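You operate a simulated robot arm through the tools that you are given. There is no shell and no other tool.

You are at the controls of a simulated robot arm. One attempt, no reset.

## Task
Wind the line in till its end stands at the 20 cm mark.
Fine: open the clutch and take the reel brake off first; brake on and clutch shut at the end.
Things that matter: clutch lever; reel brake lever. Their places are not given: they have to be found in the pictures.

Only the result counts: the job must be done as asked and must still hold three seconds after the hand-in. Knocking over, shifting, dropping, spilling or breaking anything else fails it.

## Robot
A 7-joint arm with a three-finger gripper, fixed in place. Base frame: the origin is on the floor under the middle of its stand, x ahead of it, y to its left, z up. Lengths are in m, angles in rad, forces in N, time in s.
It reaches about 1.342 m from its shoulder. Its first joint turns from -2.897 to 2.897 rad. Payload 2.69 kg.
The tool frame sits at the grasp point between the pads (the TCP): z along the fingers, y along the line on which they close. The tips reach 0.03 m beyond it. The gripper opens to 0.128 m; its body begins 0.117 m behind the TCP.
Orientation is that of the tool frame in the base frame, as a unit quaternion [x, y, z, w]. With the fingers straight down and closing along the base's y, the tool's x points along the base's -x, its y along +y and its z along -z.

## Interface
- The arm moves only by the tool servo_tool. Its argument "plan" is one flat list of numbers, 7 for each row, row after row: the shift along the tool's x, y, z in m, then the turn, a rotation vector about the tool's x, y, z in rad, then the finger opening in m, from 0 to 0.128. In form: [tx, ty, tz, wx, wy, wz, fingers, tx, ty, tz, wx, wy, wz, fingers, ...]. A call has 1 to 20 rows; each row shifts and turns the commanded pose from where the row before left it, along the tool's axes as they then stand. Each row takes 0.2 s and may step no farther than 0.05 m and 0.15 rad from the row before; otherwise, or with a gripper value out of range, the whole call is refused. A pose out of reach is approached as far as the arm can. The call stops where the force on the tool passes 50 N (or 10 N more than at its start, if that is more) or the arm is blocked; 0.2 s more then pass. The fingers move at their own pace (about 0.127 m/s each) and stop on an object; they squeeze with about 21 N. The grip force told is the motor's: it shows also when the fingers shut on nothing. Time passes only in rows, and 0.2 s behind the last, so rows that do not move let the fingers close. It gives the time, the measured TCP pose, the force on the tool (base axes), the opening and the grip force at its end, in the units of the frame above (readings bear some noise), with the torque about the TCP (base axes, N m) and any sound that the robot's microphone picked up.
- Cameras (640 x 400 px; columns grow to the right, rows downward): "scene" is fixed at [0.4016, -0.4997, 1.3606]; the picture's right is [0.92, -0.40, 0.00], its down [-0.16, -0.38, -0.91] and it looks along [0.36, 0.84, -0.41] (base axes); focal length 369 px, centre (320, 200). "wrist" rides on the gripper at [0.058, 0.054, -0.131] in the tool frame; the picture's right is [-0.68, 0.74, 0.00], its down [-0.62, -0.57, -0.55] and it looks along [-0.40, -0.37, 0.84] (tool axes); focal length 234 px, centre (320, 200).
- camera(camera): a new picture of that camera. The clock stands still meanwhile.
- slide_trunk(by): moves the trunk up (or, below 0, down) by that many m; the arm rides with it, the base frame stays. It gives what a move gives, with no picture.
- measure_at(camera, pixels): for up to 12 pixels [column, row] of the newest picture of that camera ("zoom" is the newest enlarged one), the place [x, y, z] in the base frame of the surface seen there, good to about 0.003 m. The clock stands still meanwhile.
- inspect(camera, box): a new picture of the part [left, top, right, bottom] of that camera's present view, enlarged. The clock stands still meanwhile.
- hand_in(): hands the job in; it is judged then, once.

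Unless the task says otherwise, let go and move clear before handing in.

The tools are called after ">>>" by a JSON object that holds its "op" and its "data". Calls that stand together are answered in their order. servo_tool: Moves the arm, as the interface text tells. Its arguments: {"type":"object","properties":{"plan":{"type":"array","items":{"type":"number"}}},"required":["plan"]} The other tools are called the same way: slide_trunk (by) moves the trunk up or down; camera (camera) takes a picture; measure_at (camera, pixels) gives the place of the surface under pixels of a picture; inspect (camera, box) takes an enlarged picture of a part of a camera's view; hand_in () hands the job in.

At the start:

```text
time: 0.0
tcp_pos: [0.6598, 0.004, 1.1815]
ee_rot: [-0.001, 1.0, 0.0, 0.0]
ft_force: [-0.5, 0.4, -0.6]
ft_torque: [-0.03, 0.01, 0.02]
grip_width: 0.1281
gripper_force: 0.0
trunk travel left (down, up): [-0.15, 0.2]
```

scene: 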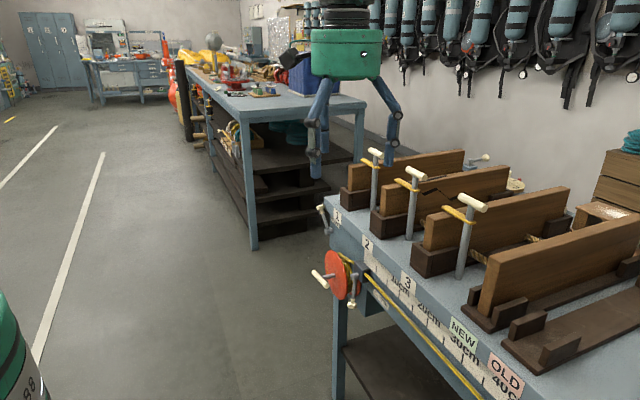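
wrist: 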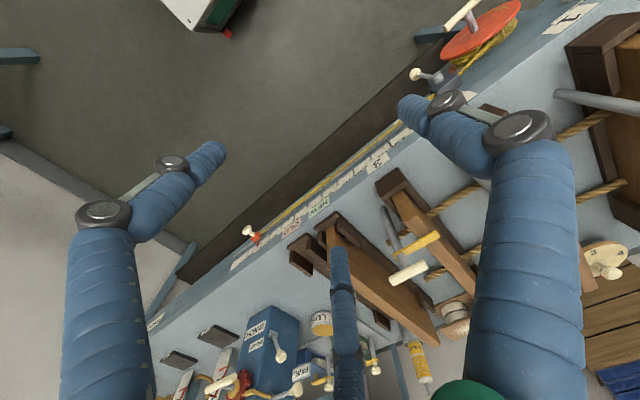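

The scene picture shows a red reel with a crank near pixel (340,275) and a yellow line running along a ruler on the bench front. I'll look closer at these parts before moving.

>>> {"op": "inspect", "data": {"camera": "scene", "box": [290, 190, 450, 320]}}

>>> {"op": "inspect", "data": {"camera": "scene", "box": [400, 230, 640, 400]}}

>>> {"op": "inspect", "data": {"camera": "wrist", "box": [360, 0, 640, 180]}}

>>> {"op": "inspect", "data": {"camera": "wrist", "box": [140, 180, 460, 400]}}

```text
3.08 times, centred on (370, 255) of scene
```

zoom: 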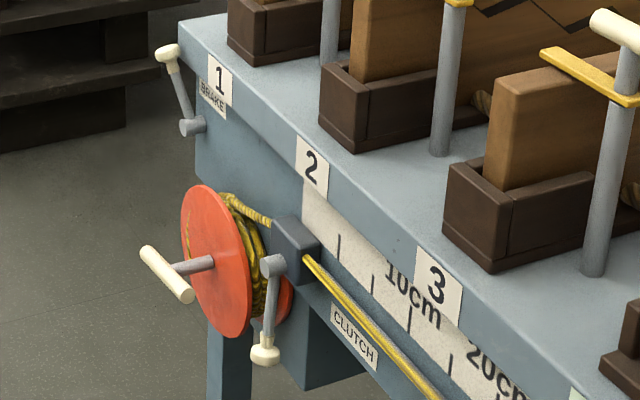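

```text
2.35 times, centred on (520, 315) of scene
```

zoom: 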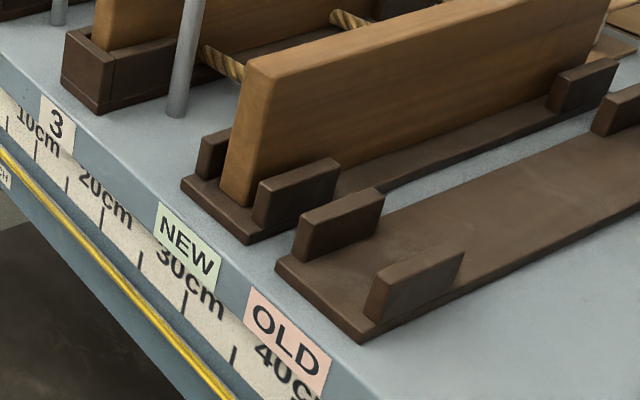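

```text
2.22 times, centred on (500, 90) of wrist
```

zoom: 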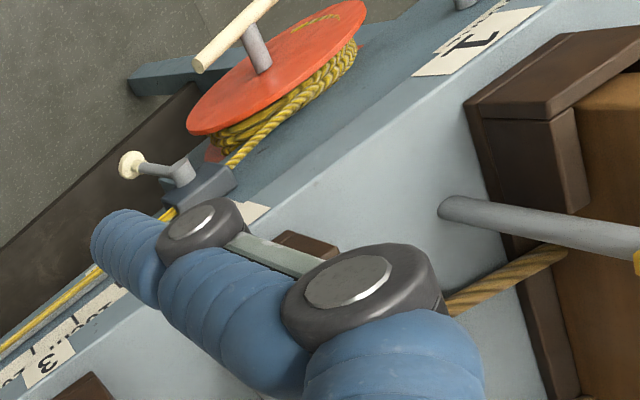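

```text
1.82 times, centred on (300, 290) of wrist
```

zoom: 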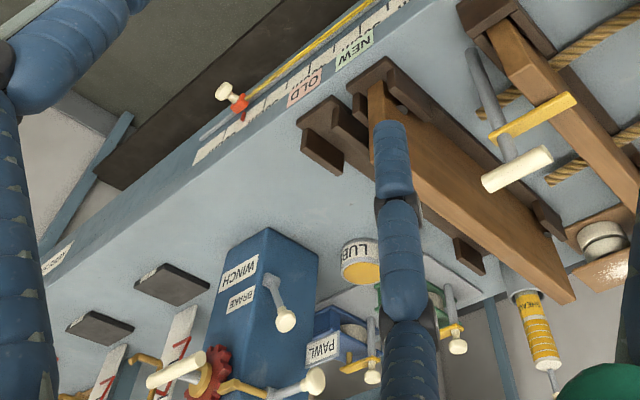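

The zooms show a lever with a "BRAKE" plate at scene (333,213), a lever with a "CLUTCH" plate at (357,292), the crank at (331,279), and a red marker as the line end at wrist (252,237). I'll measure them and zoom on the plates.

>>> {"op": "measure_at", "data": {"camera": "wrist", "pixels": [[256, 239], [246, 231], [447, 24], [465, 8], [473, 18], [480, 35], [417, 74], [436, 77], [443, 80], [470, 55], [515, 5], [400, 125]]}}

>>> {"op": "inspect", "data": {"camera": "scene", "box": [315, 195, 365, 235]}}

>>> {"op": "inspect", "data": {"camera": "scene", "box": [340, 240, 420, 310]}}

>>> {"op": "inspect", "data": {"camera": "wrist", "box": [180, 180, 340, 280]}}

```text
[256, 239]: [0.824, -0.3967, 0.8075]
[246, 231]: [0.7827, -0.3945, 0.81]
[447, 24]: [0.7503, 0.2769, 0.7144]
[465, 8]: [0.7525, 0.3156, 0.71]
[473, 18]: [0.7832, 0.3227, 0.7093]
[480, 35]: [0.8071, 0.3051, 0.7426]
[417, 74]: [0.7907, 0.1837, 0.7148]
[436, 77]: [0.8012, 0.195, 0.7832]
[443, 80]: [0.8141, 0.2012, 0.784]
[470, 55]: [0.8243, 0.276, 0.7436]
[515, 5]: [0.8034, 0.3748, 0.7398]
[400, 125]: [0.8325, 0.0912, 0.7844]
```

```text
10.00 times, centred on (340, 215) of scene
```

zoom: 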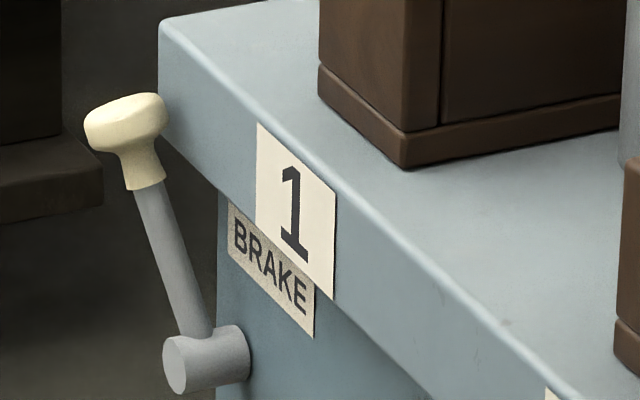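

```text
5.71 times, centred on (380, 275) of scene
```

zoom: 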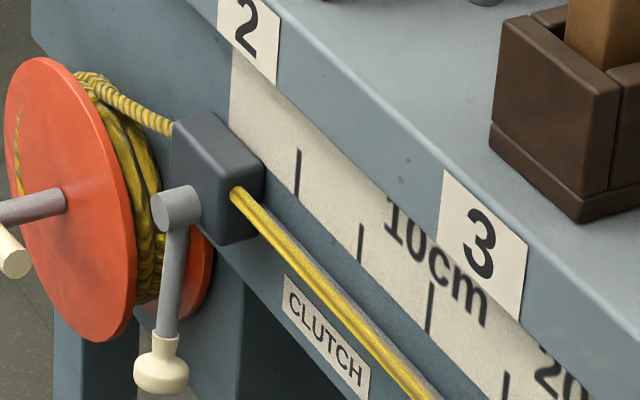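

```text
4.00 times, centred on (260, 230) of wrist
```

zoom: 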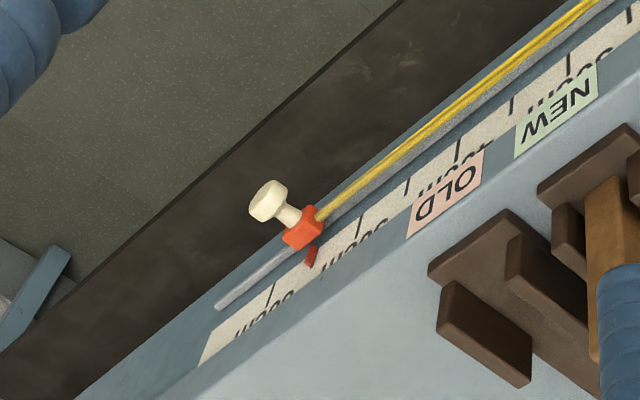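

The reel's T-handle sits around x≈0.75, y≈0.30, z≈0.71; the bench front faces -x. I'll measure the levers, handle and ruler from the scene camera.

>>> {"op": "measure_at", "data": {"camera": "scene", "pixels": [[320.5, 207], [323, 219], [328, 231], [352, 305], [354, 290], [354.5, 276], [315, 272], [326, 285], [329, 277], [335, 276], [322, 279], [365, 275]]}}

>>> {"op": "inspect", "data": {"camera": "scene", "box": [300, 250, 380, 310]}}

>>> {"op": "inspect", "data": {"camera": "wrist", "box": [220, 280, 380, 400]}}

```text
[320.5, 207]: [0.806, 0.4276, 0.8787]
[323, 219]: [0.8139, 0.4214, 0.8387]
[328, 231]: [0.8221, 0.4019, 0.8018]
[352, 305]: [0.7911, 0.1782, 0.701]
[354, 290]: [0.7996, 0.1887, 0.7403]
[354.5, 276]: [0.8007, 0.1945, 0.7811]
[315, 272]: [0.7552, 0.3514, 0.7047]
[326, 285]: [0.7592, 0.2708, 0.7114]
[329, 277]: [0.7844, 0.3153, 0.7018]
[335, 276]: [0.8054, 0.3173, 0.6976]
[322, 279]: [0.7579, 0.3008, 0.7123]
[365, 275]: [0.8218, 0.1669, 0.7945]
```

```text
6.67 times, centred on (340, 280) of scene
```

zoom: 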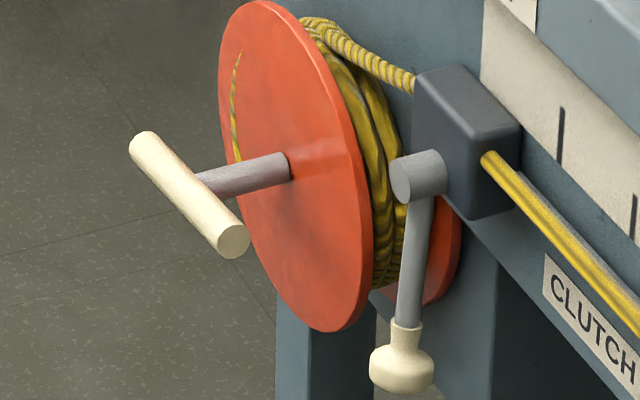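

```text
3.33 times, centred on (300, 340) of wrist
```

zoom: 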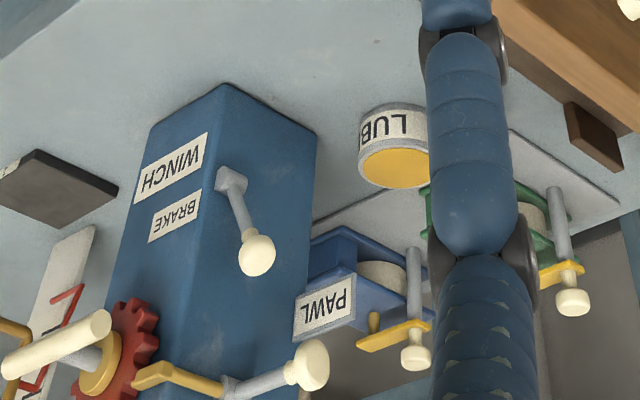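

The T-handle's bar is horizontal at x≈0.757, y 0.27–0.35, z≈0.71 on a shaft along x. The brake lever points up with its pivot at (y 0.40, z 0.80), and the clutch lever hangs down with its pivot at (y 0.195, z 0.78). I'll turn the tool to point along +x, well clear of the bench.

>>> {"op": "servo_tool", "data": {"plan": [0.03, 0, 0, 0, -0.15, 0, 0.128, 0.03, 0, 0, 0, -0.15, 0, 0.128, 0.02, 0, 0, 0, -0.15, 0, 0.128, 0, 0, 0, 0, -0.15, 0, 0.128, 0, 0, 0, 0, -0.15, 0, 0.128, 0, 0, 0, 0, -0.15, 0, 0.128, 0, 0, 0, 0, -0.15, 0, 0.128, 0, 0, 0, 0, -0.15, 0, 0.128, 0, 0, 0, 0, -0.15, 0, 0.128, 0, 0, 0, 0, -0.15, 0, 0.128, 0, 0, 0, 0, -0.0708, 0, 0.128, 0, 0, 0, 0, 0, 0, 0.128]}}

>>> {"op": "camera", "data": {"camera": "scene"}}

>>> {"op": "camera", "data": {"camera": "wrist"}}

```text
time: 2.6
tcp_pos: [0.5805, 0.0127, 1.1733]
ee_rot: [-0.005, 0.728, 0.014, 0.686]
ft_force: [0.4, 0.2, 0.5]
ft_torque: [0.0, 0.0, 0.02]
grip_width: 0.1281
gripper_force: 0.0
out of reach, approached as far as the arm can: row 8
trunk travel left (down, up): [-0.15, 0.2]
```

```text
taken
```

scene: 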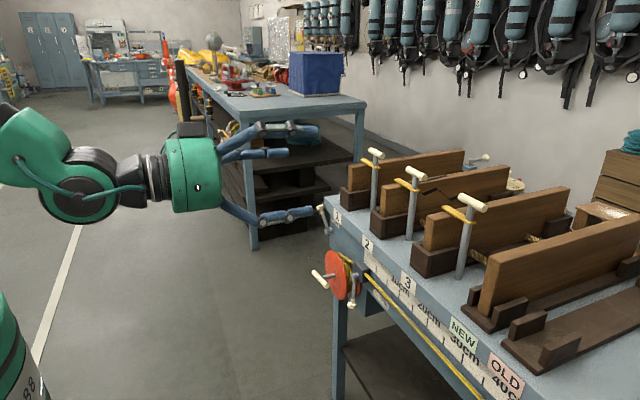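

```text
taken
```

wrist: 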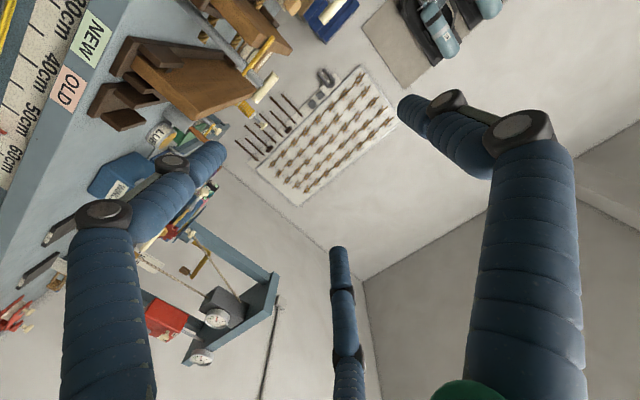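

The tool now points along +x at (0.58, 0.01, 1.17), slightly over-pitched. I'll bring it left and down in front of the reel, staying at x≈0.58, well clear of the T-handle at x≈0.755.

>>> {"op": "servo_tool", "data": {"plan": [0.034, 0.03, 0, 0, 0, 0, 0.128, 0.034, 0.03, 0, 0, 0, 0, 0.128, 0.034, 0.03, 0, 0, 0, 0, 0.128, 0.034, 0.03, 0, 0, 0, 0, 0.128, 0.034, 0.03, 0, 0, 0, 0, 0.128, 0.034, 0.03, 0, 0, 0, 0, 0.128, 0.034, 0.03, 0, 0, 0, 0, 0.128, 0.034, 0.03, 0, 0, 0, 0, 0.128, 0, 0, 0, 0, 0, 0, 0.128]}}

>>> {"op": "camera", "data": {"camera": "scene"}}

>>> {"op": "camera", "data": {"camera": "wrist"}}

>>> {"op": "measure_at", "data": {"camera": "scene", "pixels": [[339, 225], [350, 240], [380, 268], [338, 212], [375, 299], [420, 308], [338, 252], [350, 298], [343, 262], [408, 284], [348, 284], [332, 208]]}}

```text
time: 4.6
tcp_pos: [0.5529, 0.2532, 0.9057]
ee_rot: [-0.006, 0.728, 0.014, 0.685]
ft_force: [-0.5, 0.3, -0.4]
ft_torque: [-0.01, -0.04, -0.08]
grip_width: 0.1284
gripper_force: 0.0
trunk travel left (down, up): [-0.15, 0.2]
```

```text
taken
```

scene: 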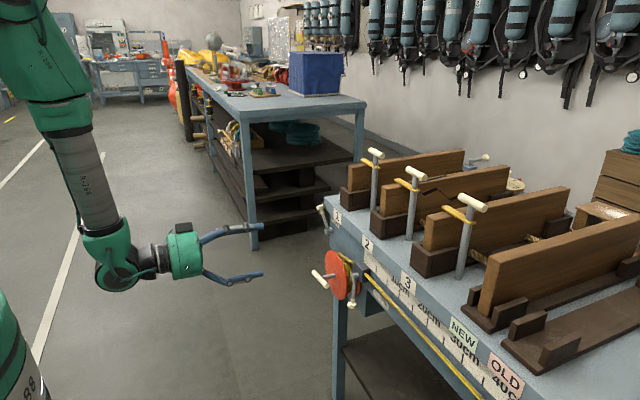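

```text
taken
```

wrist: 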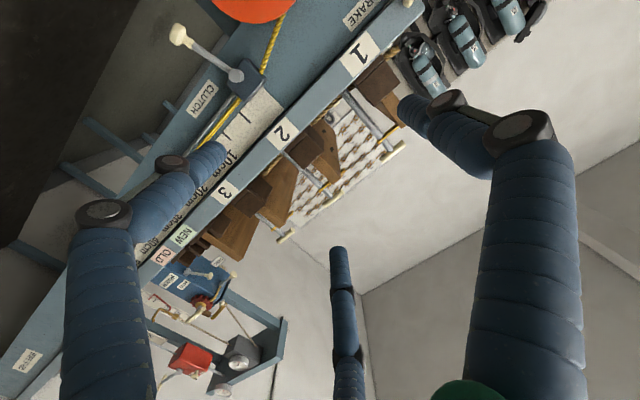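

```text
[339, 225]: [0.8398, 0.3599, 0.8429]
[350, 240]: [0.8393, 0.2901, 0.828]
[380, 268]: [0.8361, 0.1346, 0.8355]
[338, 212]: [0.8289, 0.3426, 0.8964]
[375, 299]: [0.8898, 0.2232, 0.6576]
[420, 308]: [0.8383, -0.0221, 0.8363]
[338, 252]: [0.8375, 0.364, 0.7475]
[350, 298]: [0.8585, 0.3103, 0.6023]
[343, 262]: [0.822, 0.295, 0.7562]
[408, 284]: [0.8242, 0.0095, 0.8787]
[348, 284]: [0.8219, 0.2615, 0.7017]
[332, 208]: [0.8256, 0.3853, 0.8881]
```

The wrist view shows the clutch lever at (180,40)-(240,75) with its "CLUTCH" plate at (203,97), and the brake plate at (370,15). I'll enlarge these.

>>> {"op": "inspect", "data": {"camera": "wrist", "box": [140, 0, 300, 130]}}

>>> {"op": "inspect", "data": {"camera": "wrist", "box": [320, 0, 440, 80]}}

>>> {"op": "inspect", "data": {"camera": "scene", "box": [300, 190, 380, 310]}}

```text
3.08 times, centred on (220, 65) of wrist
```

zoom: 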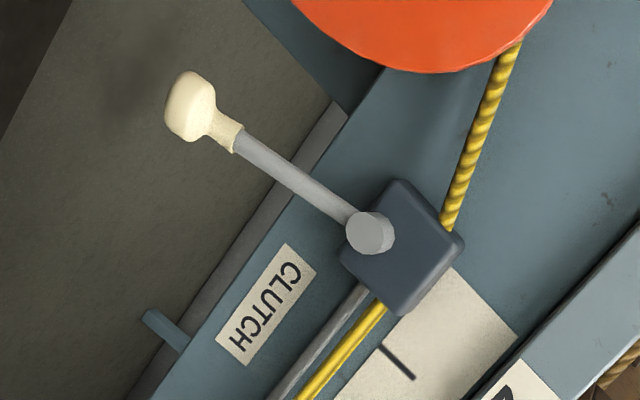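

```text
5.00 times, centred on (380, 40) of wrist
```

zoom: 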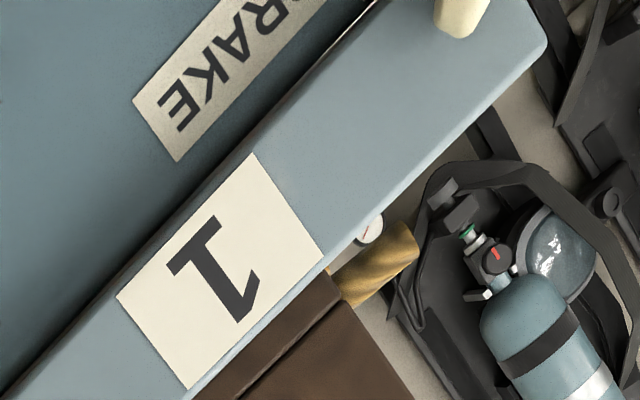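

```text
3.33 times, centred on (340, 250) of scene
```

zoom: 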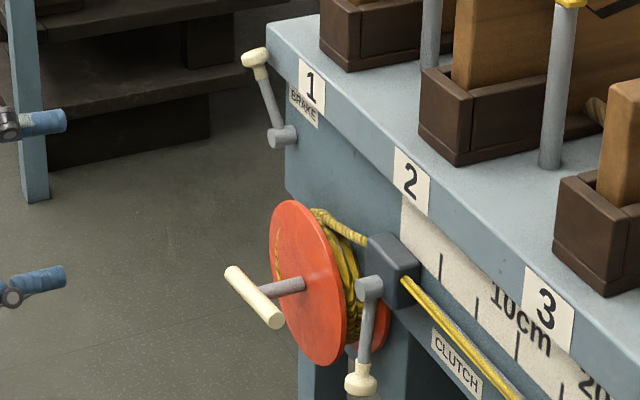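

Clutch and brake plates confirmed. Before I go near anything I'll straighten the tool and part-close the fingers to 0.05, to see how the three fingers sit.

>>> {"op": "servo_tool", "data": {"plan": [0, 0, 0, 0.0286, -0.06, -0.012, 0.05, 0, 0, 0, 0, 0, 0, 0.05, 0, 0, 0, 0, 0, 0, 0.05, 0, 0, 0, 0, 0, 0, 0.05]}}

>>> {"op": "camera", "data": {"camera": "wrist"}}

>>> {"op": "inspect", "data": {"camera": "scene", "box": [80, 180, 300, 310]}}

```text
time: 5.6
tcp_pos: [0.5551, 0.2533, 0.9052]
ee_rot: [0.0, 0.708, 0.0, 0.706]
ft_force: [-1.2, 0.1, 0.0]
ft_torque: [0.0, 0.02, -0.01]
grip_width: 0.0501
gripper_force: 0.1
trunk travel left (down, up): [-0.15, 0.2]
```

```text
taken
```

wrist: 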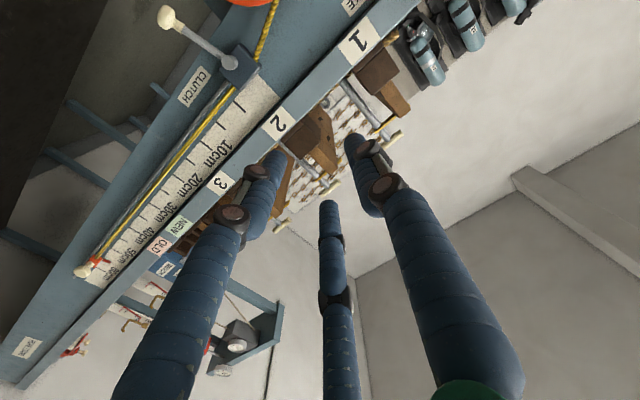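

```text
2.91 times, centred on (190, 245) of scene
```

zoom: 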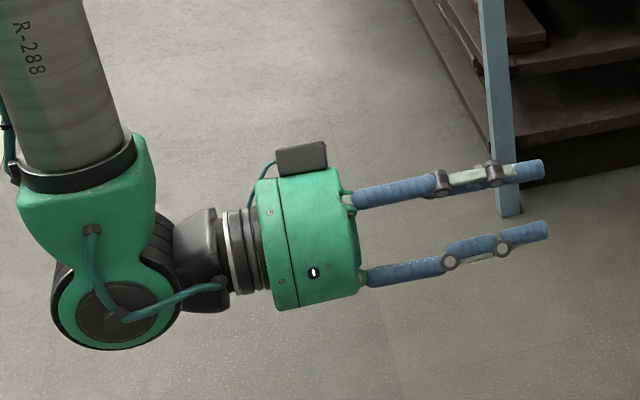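

The tool is now square to the bench. The fingers close like a three-jaw chuck, with the thumb at +y and two fingers at -y. I'll measure the disc rim, the handle and the clutch knob more exactly before I close in.

>>> {"op": "inspect", "data": {"camera": "scene", "box": [300, 250, 380, 310]}}

>>> {"op": "measure_at", "data": {"camera": "zoom", "pixels": [[265, 10], [226, 90], [325, 318], [355, 270], [290, 165], [400, 372], [410, 300], [415, 175], [145, 145], [235, 242], [190, 195], [240, 178]]}}

>>> {"op": "measure_at", "data": {"camera": "wrist", "pixels": [[168, 18], [230, 63], [205, 43], [90, 270], [82, 272], [240, 105], [228, 123], [203, 162], [265, 82], [270, 45], [95, 262], [215, 143]]}}

>>> {"op": "inspect", "data": {"camera": "wrist", "box": [60, 60, 290, 300]}}

```text
6.67 times, centred on (340, 280) of scene
```

zoom: 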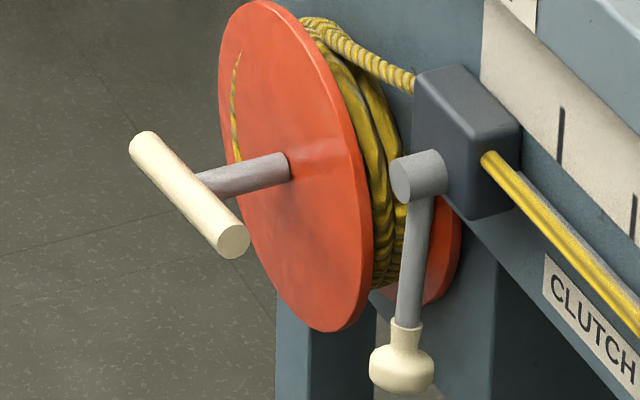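

```text
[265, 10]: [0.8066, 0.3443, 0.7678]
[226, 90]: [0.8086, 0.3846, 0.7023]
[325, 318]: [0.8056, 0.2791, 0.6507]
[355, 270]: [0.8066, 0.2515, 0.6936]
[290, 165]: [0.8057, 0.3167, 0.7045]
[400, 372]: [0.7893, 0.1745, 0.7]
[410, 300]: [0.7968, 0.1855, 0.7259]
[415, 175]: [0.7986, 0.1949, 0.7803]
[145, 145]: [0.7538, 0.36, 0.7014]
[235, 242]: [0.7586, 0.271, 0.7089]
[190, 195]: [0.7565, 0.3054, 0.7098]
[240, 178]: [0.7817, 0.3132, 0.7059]
```

```text
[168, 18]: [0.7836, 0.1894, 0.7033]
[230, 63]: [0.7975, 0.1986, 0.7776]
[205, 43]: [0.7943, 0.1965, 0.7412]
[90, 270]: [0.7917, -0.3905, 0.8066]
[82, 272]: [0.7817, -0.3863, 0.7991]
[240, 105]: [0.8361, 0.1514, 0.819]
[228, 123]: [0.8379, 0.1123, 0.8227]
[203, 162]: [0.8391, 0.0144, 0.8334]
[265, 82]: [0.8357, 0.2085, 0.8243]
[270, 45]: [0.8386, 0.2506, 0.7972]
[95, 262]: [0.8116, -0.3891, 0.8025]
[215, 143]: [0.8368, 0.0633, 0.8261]
```

```text
1.67 times, centred on (175, 180) of wrist
```

zoom: 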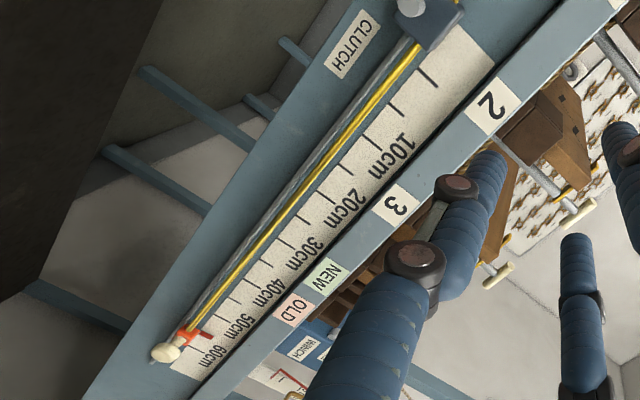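

The disc centre is near (y 0.317, z 0.704) with radius ≈0.068. The clutch knob is near (0.798, 0.182, 0.70), about 10° off straight down. I'll go to a pre-grasp in front of the clutch knob.

>>> {"op": "servo_tool", "data": {"plan": [0.0342, -0.0118, 0.0258, 0, 0, 0, 0.065, 0.0342, -0.0118, 0.0258, 0, 0, 0, 0.065, 0.0342, -0.0118, 0.0258, 0, 0, 0, 0.065, 0.0342, -0.0118, 0.0258, 0, 0, 0, 0.065, 0.0342, -0.0118, 0.0258, 0, 0, 0, 0.065, 0.0342, -0.0118, 0.0258, 0, 0, 0, 0.065, 0, 0, 0, 0, 0, 0, 0.065]}}

>>> {"op": "camera", "data": {"camera": "wrist"}}

>>> {"op": "inspect", "data": {"camera": "scene", "box": [240, 200, 440, 340]}}

```text
time: 7.2
tcp_pos: [0.7102, 0.1857, 0.6977]
ee_rot: [0.001, 0.708, 0.0, 0.706]
ft_force: [0.2, -0.5, 0.4]
ft_torque: [-0.03, -0.04, -0.02]
grip_width: 0.0649
gripper_force: 0.1
trunk travel left (down, up): [-0.15, 0.2]
```

```text
taken
```

wrist: 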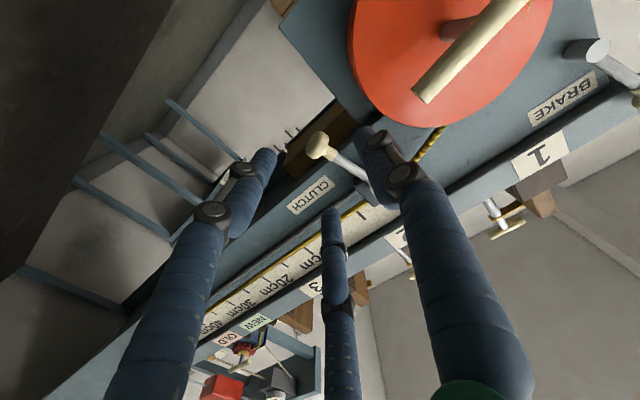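

```text
2.86 times, centred on (340, 270) of scene
```

zoom: 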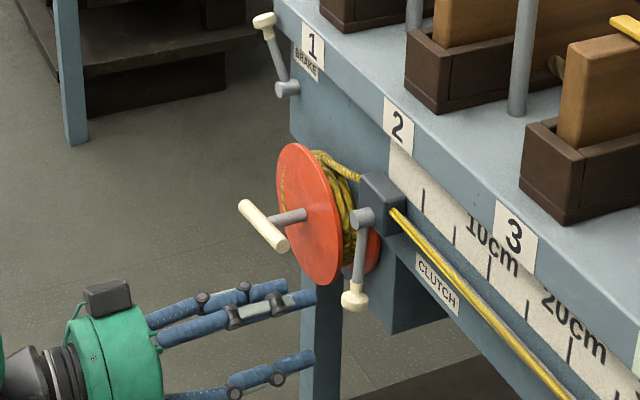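

The knob lines up with the finger centre (wrist pixel 318,145, as predicted). I'll advance 8 cm with the fingers open 0.065, then look again.

>>> {"op": "servo_tool", "data": {"plan": [0, -0.002, 0.02, 0, 0, 0, 0.065, 0, -0.001, 0.02, 0, 0, 0, 0.065, 0, 0, 0.02, 0, 0, 0, 0.065, 0, 0, 0.02, 0, 0, 0, 0.065, 0, 0, 0, 0, 0, 0, 0.065]}}

>>> {"op": "camera", "data": {"camera": "wrist"}}

>>> {"op": "inspect", "data": {"camera": "scene", "box": [280, 220, 420, 330]}}

```text
time: 8.4
tcp_pos: [0.7906, 0.183, 0.6962]
ee_rot: [0.001, 0.708, -0.001, 0.706]
ft_force: [0.5, 0.8, 0.6]
ft_torque: [0.04, -0.01, 0.01]
grip_width: 0.0653
gripper_force: 0.1
trunk travel left (down, up): [-0.15, 0.2]
```

```text
taken
```

wrist: 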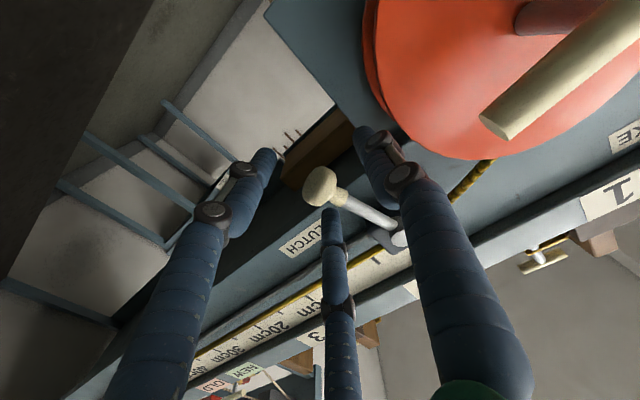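

```text
3.64 times, centred on (350, 275) of scene
```

zoom: 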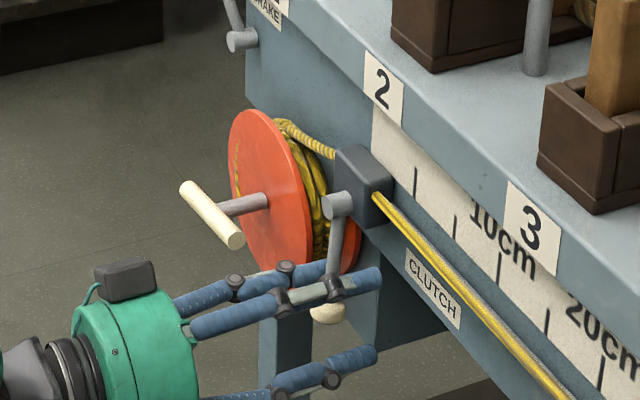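

The knob sits between the three fingers at wrist (320,188). I'll close the fingers on it.

>>> {"op": "servo_tool", "data": {"plan": [0, 0, 0, 0, 0, 0, 0.04, 0, 0, 0, 0, 0, 0, 0.02, 0, 0, 0, 0, 0, 0, 0.01, 0, 0, 0, 0, 0, 0, 0.01]}}

>>> {"op": "camera", "data": {"camera": "wrist"}}

>>> {"op": "inspect", "data": {"camera": "scene", "box": [280, 220, 420, 330]}}

```text
time: 9.4
tcp_pos: [0.791, 0.1828, 0.6981]
ee_rot: [0.0, 0.708, 0.0, 0.707]
ft_force: [1.0, -6.1, 2.9]
ft_torque: [0.51, -0.01, -0.12]
grip_width: 0.022
gripper_force: 44.6
trunk travel left (down, up): [-0.15, 0.2]
```

```text
taken
```

wrist: 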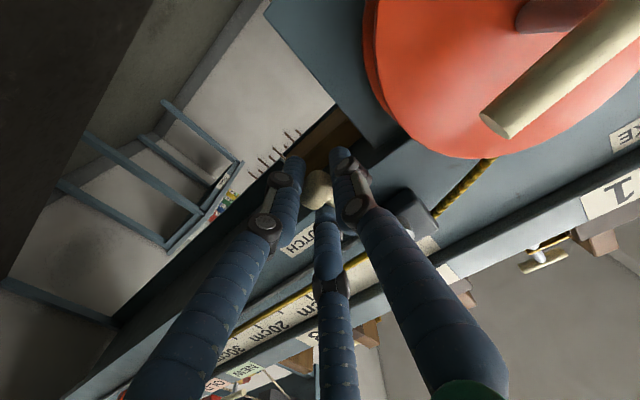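

```text
3.64 times, centred on (350, 275) of scene
```

zoom: 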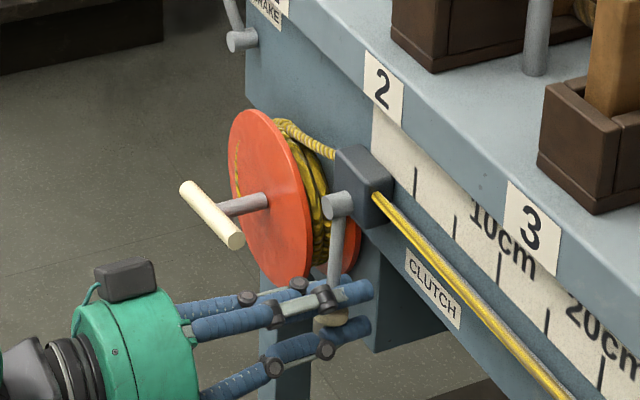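

The knob is gripped (grip width 0.022, grip force 44.6). I'll try a small swing toward -y along the lever's arc and read the force.

>>> {"op": "servo_tool", "data": {"plan": [-0.0018, -0.0078, 0, 0, 0, -0.1, 0.01, -0.0018, -0.0078, 0, 0, 0, -0.1, 0.01, 0, 0, 0, 0, 0, 0, 0.01]}}

>>> {"op": "inspect", "data": {"camera": "scene", "box": [280, 220, 420, 330]}}

```text
time: 10.2
tcp_pos: [0.79, 0.1663, 0.7029]
ee_rot: [-0.07, 0.704, -0.072, 0.703]
ft_force: [-16.0, 0.9, 15.8]
ft_torque: [0.55, -0.35, 0.11]
grip_width: 0.0219
gripper_force: 44.9
trunk travel left (down, up): [-0.15, 0.2]
```

```text
3.64 times, centred on (350, 275) of scene
```

zoom: 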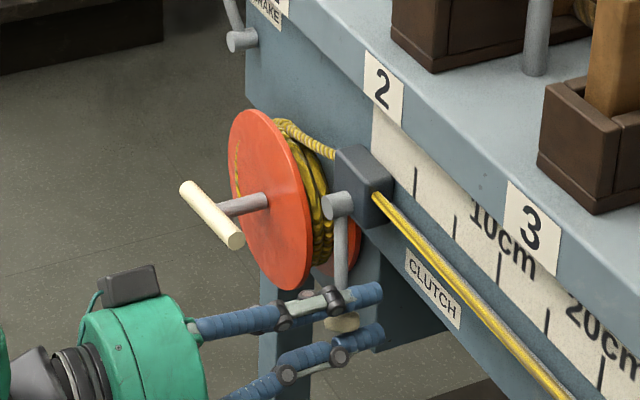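

The lever follows toward -y with little tangential force, plus about 16 N of radial load. I'll carry on along the arc, easing slightly toward the pivot and away from the bench.

>>> {"op": "servo_tool", "data": {"plan": [-0.0025, -0.0078, -0.0005, 0, 0, -0.1, 0.01, -0.0025, -0.0078, -0.0005, 0, 0, -0.1, 0.01, -0.0022, -0.0078, 0, 0, 0, -0.1, 0.01, 0, 0, 0, 0, 0, 0, 0.01]}}

>>> {"op": "inspect", "data": {"camera": "scene", "box": [280, 220, 420, 330]}}

>>> {"op": "camera", "data": {"camera": "wrist"}}

```text
time: 11.2
tcp_pos: [0.7899, 0.1464, 0.7159]
ee_rot: [-0.175, 0.685, -0.176, 0.685]
ft_force: [-8.9, 0.2, 13.0]
ft_torque: [0.67, -0.05, -0.1]
grip_width: 0.0218
gripper_force: 45.5
trunk travel left (down, up): [-0.15, 0.2]
```

```text
3.64 times, centred on (350, 275) of scene
```

zoom: 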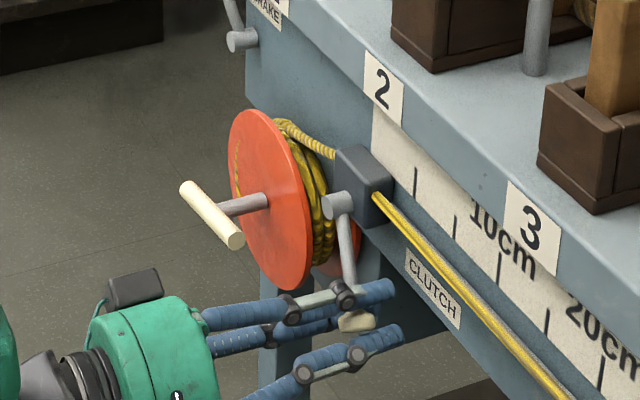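

```text
taken
```

wrist: 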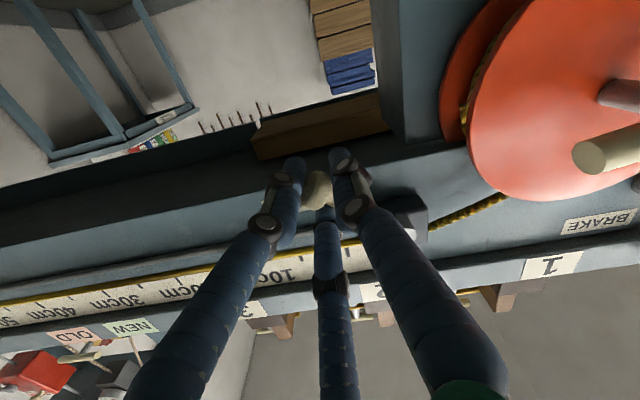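

The lever keeps following, now about 38° from straight down, with no stop yet. I'll continue along the arc.

>>> {"op": "servo_tool", "data": {"plan": [-0.0023, -0.0078, 0, 0, 0, -0.1, 0.01, -0.0023, -0.0078, 0, 0, 0, -0.1, 0.01, -0.0023, -0.0078, 0, 0, 0, -0.1, 0.01, -0.0023, -0.0078, 0, 0, 0, -0.1, 0.01, 0, 0, 0, 0, 0, 0, 0.01]}}

>>> {"op": "inspect", "data": {"camera": "scene", "box": [280, 220, 420, 330]}}

```text
time: 12.4
tcp_pos: [0.7911, 0.128, 0.7398]
ee_rot: [-0.309, 0.636, -0.308, 0.636]
ft_force: [-4.5, 22.1, 11.3]
ft_torque: [0.6, -0.28, 0.25]
grip_width: 0.0218
gripper_force: 45.2
trunk travel left (down, up): [-0.15, 0.2]
```

```text
3.64 times, centred on (350, 275) of scene
```

zoom: 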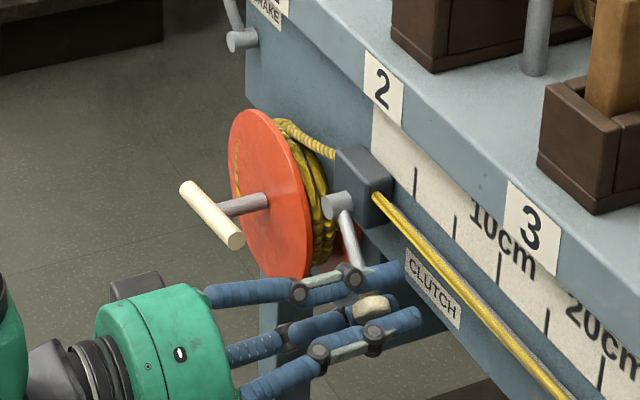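

The lever is at about 60° and the load is purely radial, so it still swings freely. I'll continue with a little more inward correction.

>>> {"op": "servo_tool", "data": {"plan": [-0.0033, -0.0074, 0, 0, 0, -0.1, 0.01, -0.003, -0.0075, 0, 0, 0, -0.1, 0.01, -0.0025, -0.0077, 0, 0, 0, -0.1, 0.01, 0, 0, 0, 0, 0, 0, 0.01]}}

>>> {"op": "inspect", "data": {"camera": "scene", "box": [280, 220, 420, 330]}}

```text
time: 12.9
tcp_pos: [0.7905, 0.1266, 0.7434]
ee_rot: [-0.35, 0.62, -0.343, 0.612]
ft_force: [27.6, 6.6, -29.8]
ft_torque: [0.38, -0.49, 0.64]
grip_width: 0.0233
gripper_force: 45.0
trunk travel left (down, up): [-0.15, 0.2]
stopped in row 2: the force on the tool passed its limit at 55 N (the readings are from after the stop); the commanded pose is now the measured one
```

```text
3.64 times, centred on (350, 275) of scene
```

zoom: 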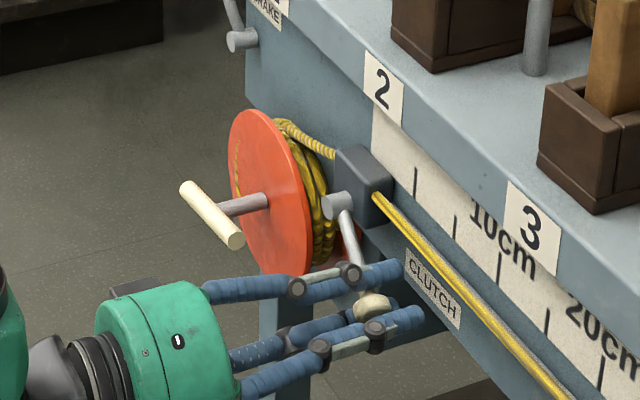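

The move stopped at about 62° with roughly 30 N of tangential resistance. That looks like the lever's end stop, but I'll check the view to make sure no finger is touching the bench.

>>> {"op": "camera", "data": {"camera": "wrist"}}

>>> {"op": "inspect", "data": {"camera": "wrist", "box": [220, 110, 440, 260]}}

>>> {"op": "inspect", "data": {"camera": "scene", "box": [330, 250, 400, 310]}}

```text
taken
```

wrist: 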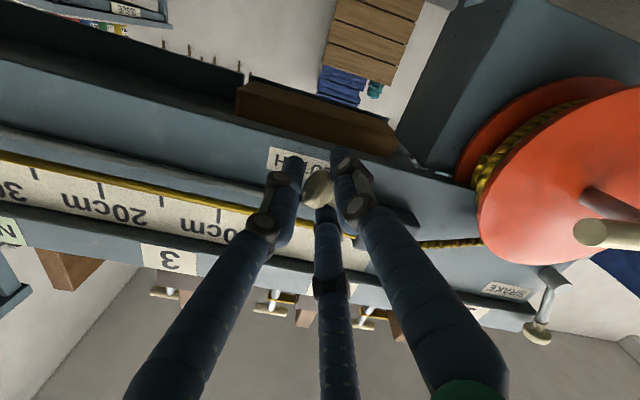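

```text
2.67 times, centred on (330, 185) of wrist
```

zoom: 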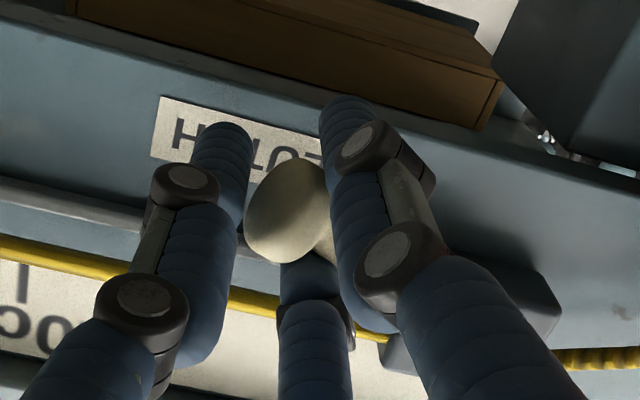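

```text
6.67 times, centred on (365, 280) of scene
```

zoom: 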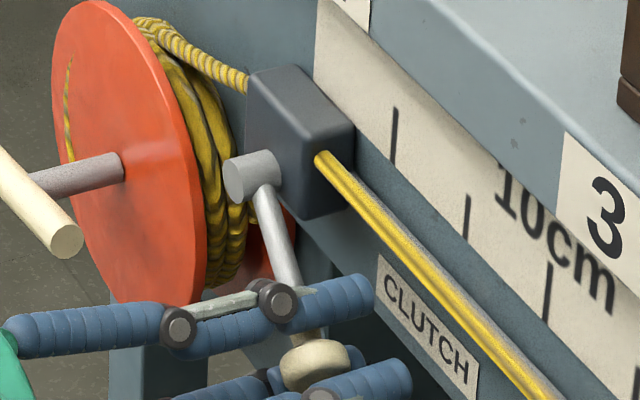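

I'll measure the lever arm and knob where they are now, to get the lever's angle.

>>> {"op": "measure_at", "data": {"camera": "zoom", "pixels": [[236, 178], [265, 200], [275, 230], [290, 268], [305, 365], [325, 360], [345, 168], [345, 185], [375, 300], [395, 310]]}}

>>> {"op": "measure_at", "data": {"camera": "wrist", "pixels": [[315, 185], [322, 195], [230, 205], [180, 185], [280, 155], [380, 225], [400, 235]]}}

```text
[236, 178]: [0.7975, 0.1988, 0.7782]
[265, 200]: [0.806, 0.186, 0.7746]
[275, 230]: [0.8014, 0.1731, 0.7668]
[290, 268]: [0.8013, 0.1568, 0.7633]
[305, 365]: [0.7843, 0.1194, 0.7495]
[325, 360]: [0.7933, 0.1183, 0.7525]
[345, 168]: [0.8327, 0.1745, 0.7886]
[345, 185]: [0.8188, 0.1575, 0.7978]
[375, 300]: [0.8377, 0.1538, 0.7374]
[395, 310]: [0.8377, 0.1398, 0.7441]
```

```text
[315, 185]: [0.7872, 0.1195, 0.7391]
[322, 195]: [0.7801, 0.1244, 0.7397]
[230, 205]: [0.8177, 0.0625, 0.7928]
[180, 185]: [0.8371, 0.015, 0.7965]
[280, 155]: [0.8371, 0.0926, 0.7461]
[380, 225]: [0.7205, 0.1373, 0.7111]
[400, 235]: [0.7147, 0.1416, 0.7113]
```

The lever is now at about 69° from straight down, having turned roughly 1.0 rad from its start, and the arm met a firm stop. I'll loosen my grip slightly, back straight out, and see whether it stays.

>>> {"op": "servo_tool", "data": {"plan": [0, 0, 0, 0, 0, 0, 0.03, 0, 0, -0.005, 0, 0, 0, 0.035, 0, 0, -0.02, 0, 0, 0, 0.045, 0, 0, -0.03, 0, 0, 0, 0.05, 0, 0, -0.03, 0, 0, 0, 0.05, 0, 0, 0, 0, 0, 0, 0.05]}}

>>> {"op": "camera", "data": {"camera": "wrist"}}

>>> {"op": "inspect", "data": {"camera": "scene", "box": [320, 250, 400, 310]}}

```text
time: 14.3
tcp_pos: [0.7039, 0.1267, 0.7469]
ee_rot: [-0.349, 0.62, -0.345, 0.613]
ft_force: [0.5, 0.1, 1.1]
ft_torque: [-0.01, -0.02, -0.02]
grip_width: 0.0502
gripper_force: 0.0
trunk travel left (down, up): [-0.15, 0.2]
```

```text
taken
```

wrist: 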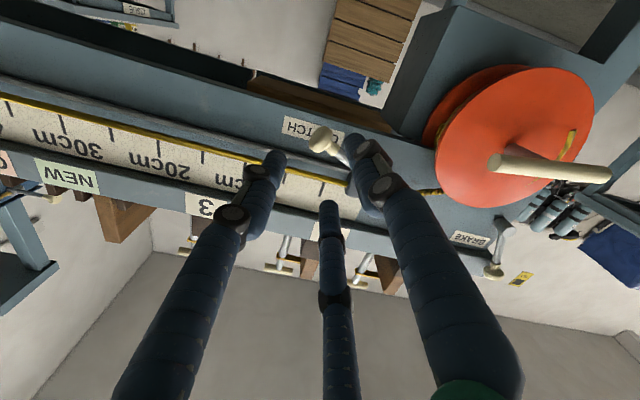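

```text
6.67 times, centred on (360, 280) of scene
```

zoom: 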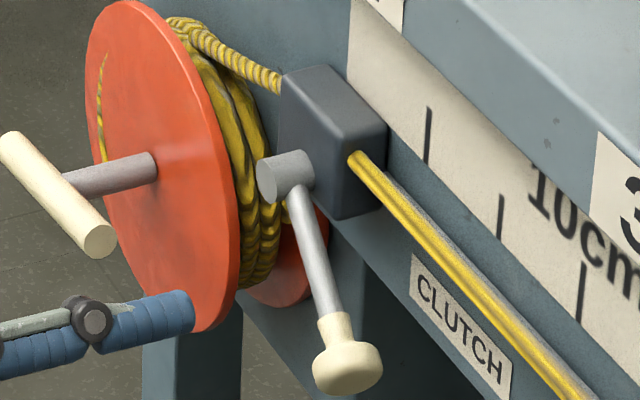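

The lever stays where I left it. I'll measure its angle precisely.

>>> {"op": "measure_at", "data": {"camera": "zoom", "pixels": [[270, 182], [305, 215], [318, 265], [330, 310], [345, 370], [330, 370], [465, 330], [345, 200]]}}

>>> {"op": "measure_at", "data": {"camera": "wrist", "pixels": [[316, 145], [323, 138], [345, 155], [260, 155], [230, 148], [150, 130]]}}

>>> {"op": "inspect", "data": {"camera": "wrist", "box": [250, 90, 410, 200]}}

```text
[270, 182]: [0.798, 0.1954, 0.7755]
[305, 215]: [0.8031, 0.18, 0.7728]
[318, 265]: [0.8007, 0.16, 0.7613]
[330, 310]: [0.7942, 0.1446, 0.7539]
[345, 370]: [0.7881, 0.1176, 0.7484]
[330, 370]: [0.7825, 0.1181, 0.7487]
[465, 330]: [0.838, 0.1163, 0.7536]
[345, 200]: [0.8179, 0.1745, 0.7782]
```

```text
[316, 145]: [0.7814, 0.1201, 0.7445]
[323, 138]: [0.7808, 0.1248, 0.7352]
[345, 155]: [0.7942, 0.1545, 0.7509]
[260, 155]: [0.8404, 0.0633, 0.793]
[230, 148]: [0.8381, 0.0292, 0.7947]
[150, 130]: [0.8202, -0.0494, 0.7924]
```

```text
3.64 times, centred on (330, 145) of wrist
```

zoom: 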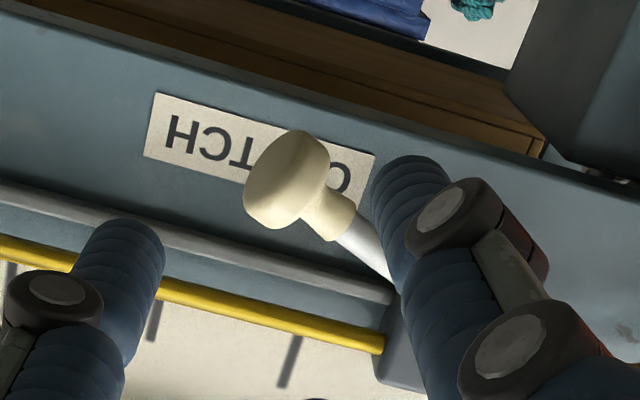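

The knob is now at (0.79, 0.12, 0.743), about 66° from straight down, so it turned roughly 1 rad. To be sure it's at its stop I'll unroll the tool, close the fingers, come in below the knob and nudge it upward gently.

>>> {"op": "servo_tool", "data": {"plan": [0, 0, 0, 0, 0, 0.1466, 0.05, 0, 0, 0, 0, 0, 0.1466, 0.05, 0, 0, 0, 0, 0, 0.1466, 0.05, 0, 0, 0, 0, 0, 0.1466, 0.03, 0, 0, 0, 0, 0, 0.1466, 0.0, 0, 0, 0, 0, 0, 0.1466, 0, 0, 0, 0, 0, 0, 0.1466, 0, 0.03, -0.003, 0, 0, 0, 0, 0, 0.03, 0, 0, 0, 0, 0, 0, 0, 0, 0.035, 0, 0, 0, 0, 0, 0, 0.035, 0, 0, 0, 0, 0, 0, 0, 0, 0, 0, 0]}}

>>> {"op": "camera", "data": {"camera": "wrist"}}

>>> {"op": "inspect", "data": {"camera": "scene", "box": [280, 220, 420, 330]}}

```text
time: 16.9
tcp_pos: [0.7786, 0.1227, 0.6858]
ee_rot: [0.0, 0.711, 0.001, 0.703]
ft_force: [-0.2, 0.0, -0.1]
ft_torque: [-0.01, 0.0, 0.0]
grip_width: 0.002
gripper_force: 21.1
trunk travel left (down, up): [-0.15, 0.2]
```

```text
taken
```

wrist: 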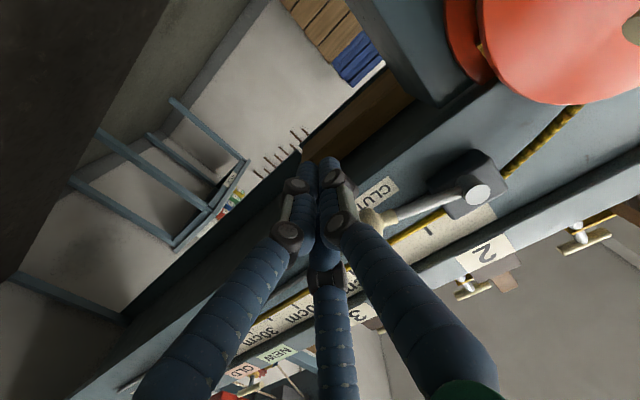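

```text
3.64 times, centred on (350, 275) of scene
```

zoom: 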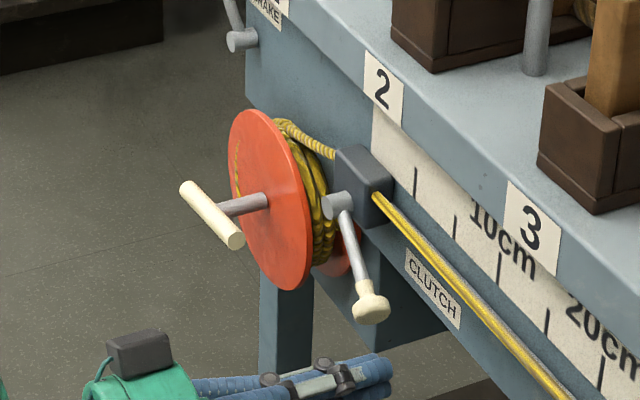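

The fist is below the knob. I'll nudge upward in 4 mm steps; the call stops by itself at the force limit.

>>> {"op": "servo_tool", "data": {"plan": [-0.004, 0, 0, 0, 0, 0, 0, -0.004, 0, 0, 0, 0, 0, 0, -0.004, 0, 0, 0, 0, 0, 0, -0.004, 0, 0, 0, 0, 0, 0, -0.004, 0, 0, 0, 0, 0, 0, -0.003, 0, 0, 0, 0, 0, 0, -0.003, 0, 0, 0, 0, 0, 0, -0.003, 0, 0, 0, 0, 0, 0]}}

>>> {"op": "inspect", "data": {"camera": "scene", "box": [280, 220, 420, 330]}}

```text
time: 18.7
tcp_pos: [0.7745, 0.1216, 0.7153]
ee_rot: [0.0, 0.711, 0.0, 0.703]
ft_force: [0.0, 0.8, 0.1]
ft_torque: [0.03, -0.02, 0.04]
grip_width: 0.0023
gripper_force: 21.0
trunk travel left (down, up): [-0.15, 0.2]
```

```text
3.64 times, centred on (350, 275) of scene
```

zoom: 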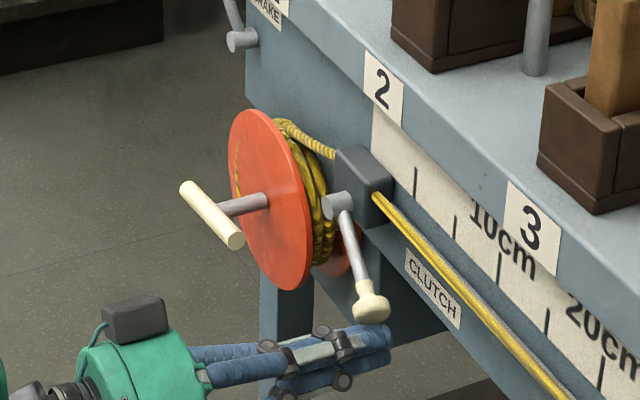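

No contact yet at z=0.715; I'll keep nudging up.

>>> {"op": "servo_tool", "data": {"plan": [-0.003, 0, 0, 0, 0, 0, 0, -0.003, 0, 0, 0, 0, 0, 0, -0.003, 0, 0, 0, 0, 0, 0, -0.003, 0, 0, 0, 0, 0, 0, -0.003, 0, 0, 0, 0, 0, 0, -0.003, 0, 0, 0, 0, 0, 0]}}

>>> {"op": "inspect", "data": {"camera": "scene", "box": [280, 220, 420, 330]}}

```text
time: 19.8
tcp_pos: [0.7693, 0.1192, 0.7217]
ee_rot: [0.0, 0.716, -0.002, 0.698]
ft_force: [-4.9, 3.2, -10.1]
ft_torque: [-0.11, 0.18, 0.08]
grip_width: 0.0059
gripper_force: 31.8
trunk travel left (down, up): [-0.15, 0.2]
stopped in row 5: the force on the tool passed its limit at 54 N (the readings are from after the stop); the commanded pose is now the measured one
```

```text
3.64 times, centred on (350, 275) of scene
```

zoom: 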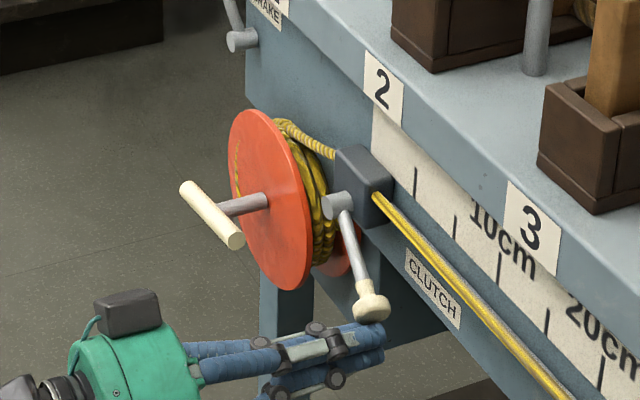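

The knob held firm at 54 N, so the clutch lever is fully over at its stop. I'll back out and move across in front of the brake lever, staying well short of the T-handle.

>>> {"op": "servo_tool", "data": {"plan": [0.012, 0, -0.01, 0, 0, 0, 0, 0, 0, -0.045, 0, -0.026, 0, 0, 0, 0, -0.045, 0, 0, 0, 0.03, -0.0212, 0.04, -0.005, 0, 0, 0, 0.065, -0.0212, 0.04, 0, 0, 0, 0, 0.065, -0.0212, 0.04, 0, 0, 0, 0, 0.065, -0.0212, 0.04, 0, 0, 0, 0, 0.065, -0.0212, 0.04, 0, 0, 0, 0, 0.065, -0.0212, 0.04, 0, 0, 0, 0, 0.065, -0.0212, 0.04, 0, 0, 0, 0, 0.065, 0, 0, 0, 0, 0, 0, 0.065]}}

>>> {"op": "camera", "data": {"camera": "wrist"}}

>>> {"op": "inspect", "data": {"camera": "scene", "box": [240, 160, 400, 320]}}

```text
time: 22.2
tcp_pos: [0.6662, 0.4006, 0.8579]
ee_rot: [0.002, 0.706, -0.003, 0.708]
ft_force: [-0.6, -0.6, -0.6]
ft_torque: [0.01, -0.01, 0.0]
grip_width: 0.065
gripper_force: 0.1
trunk travel left (down, up): [-0.15, 0.2]
```

```text
taken
```

wrist: 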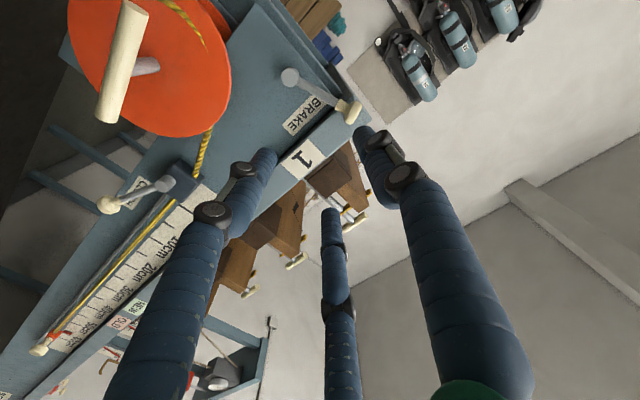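

```text
2.50 times, centred on (320, 240) of scene
```

zoom: 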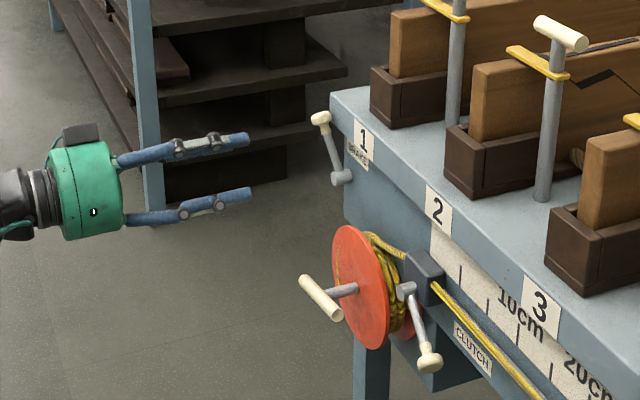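

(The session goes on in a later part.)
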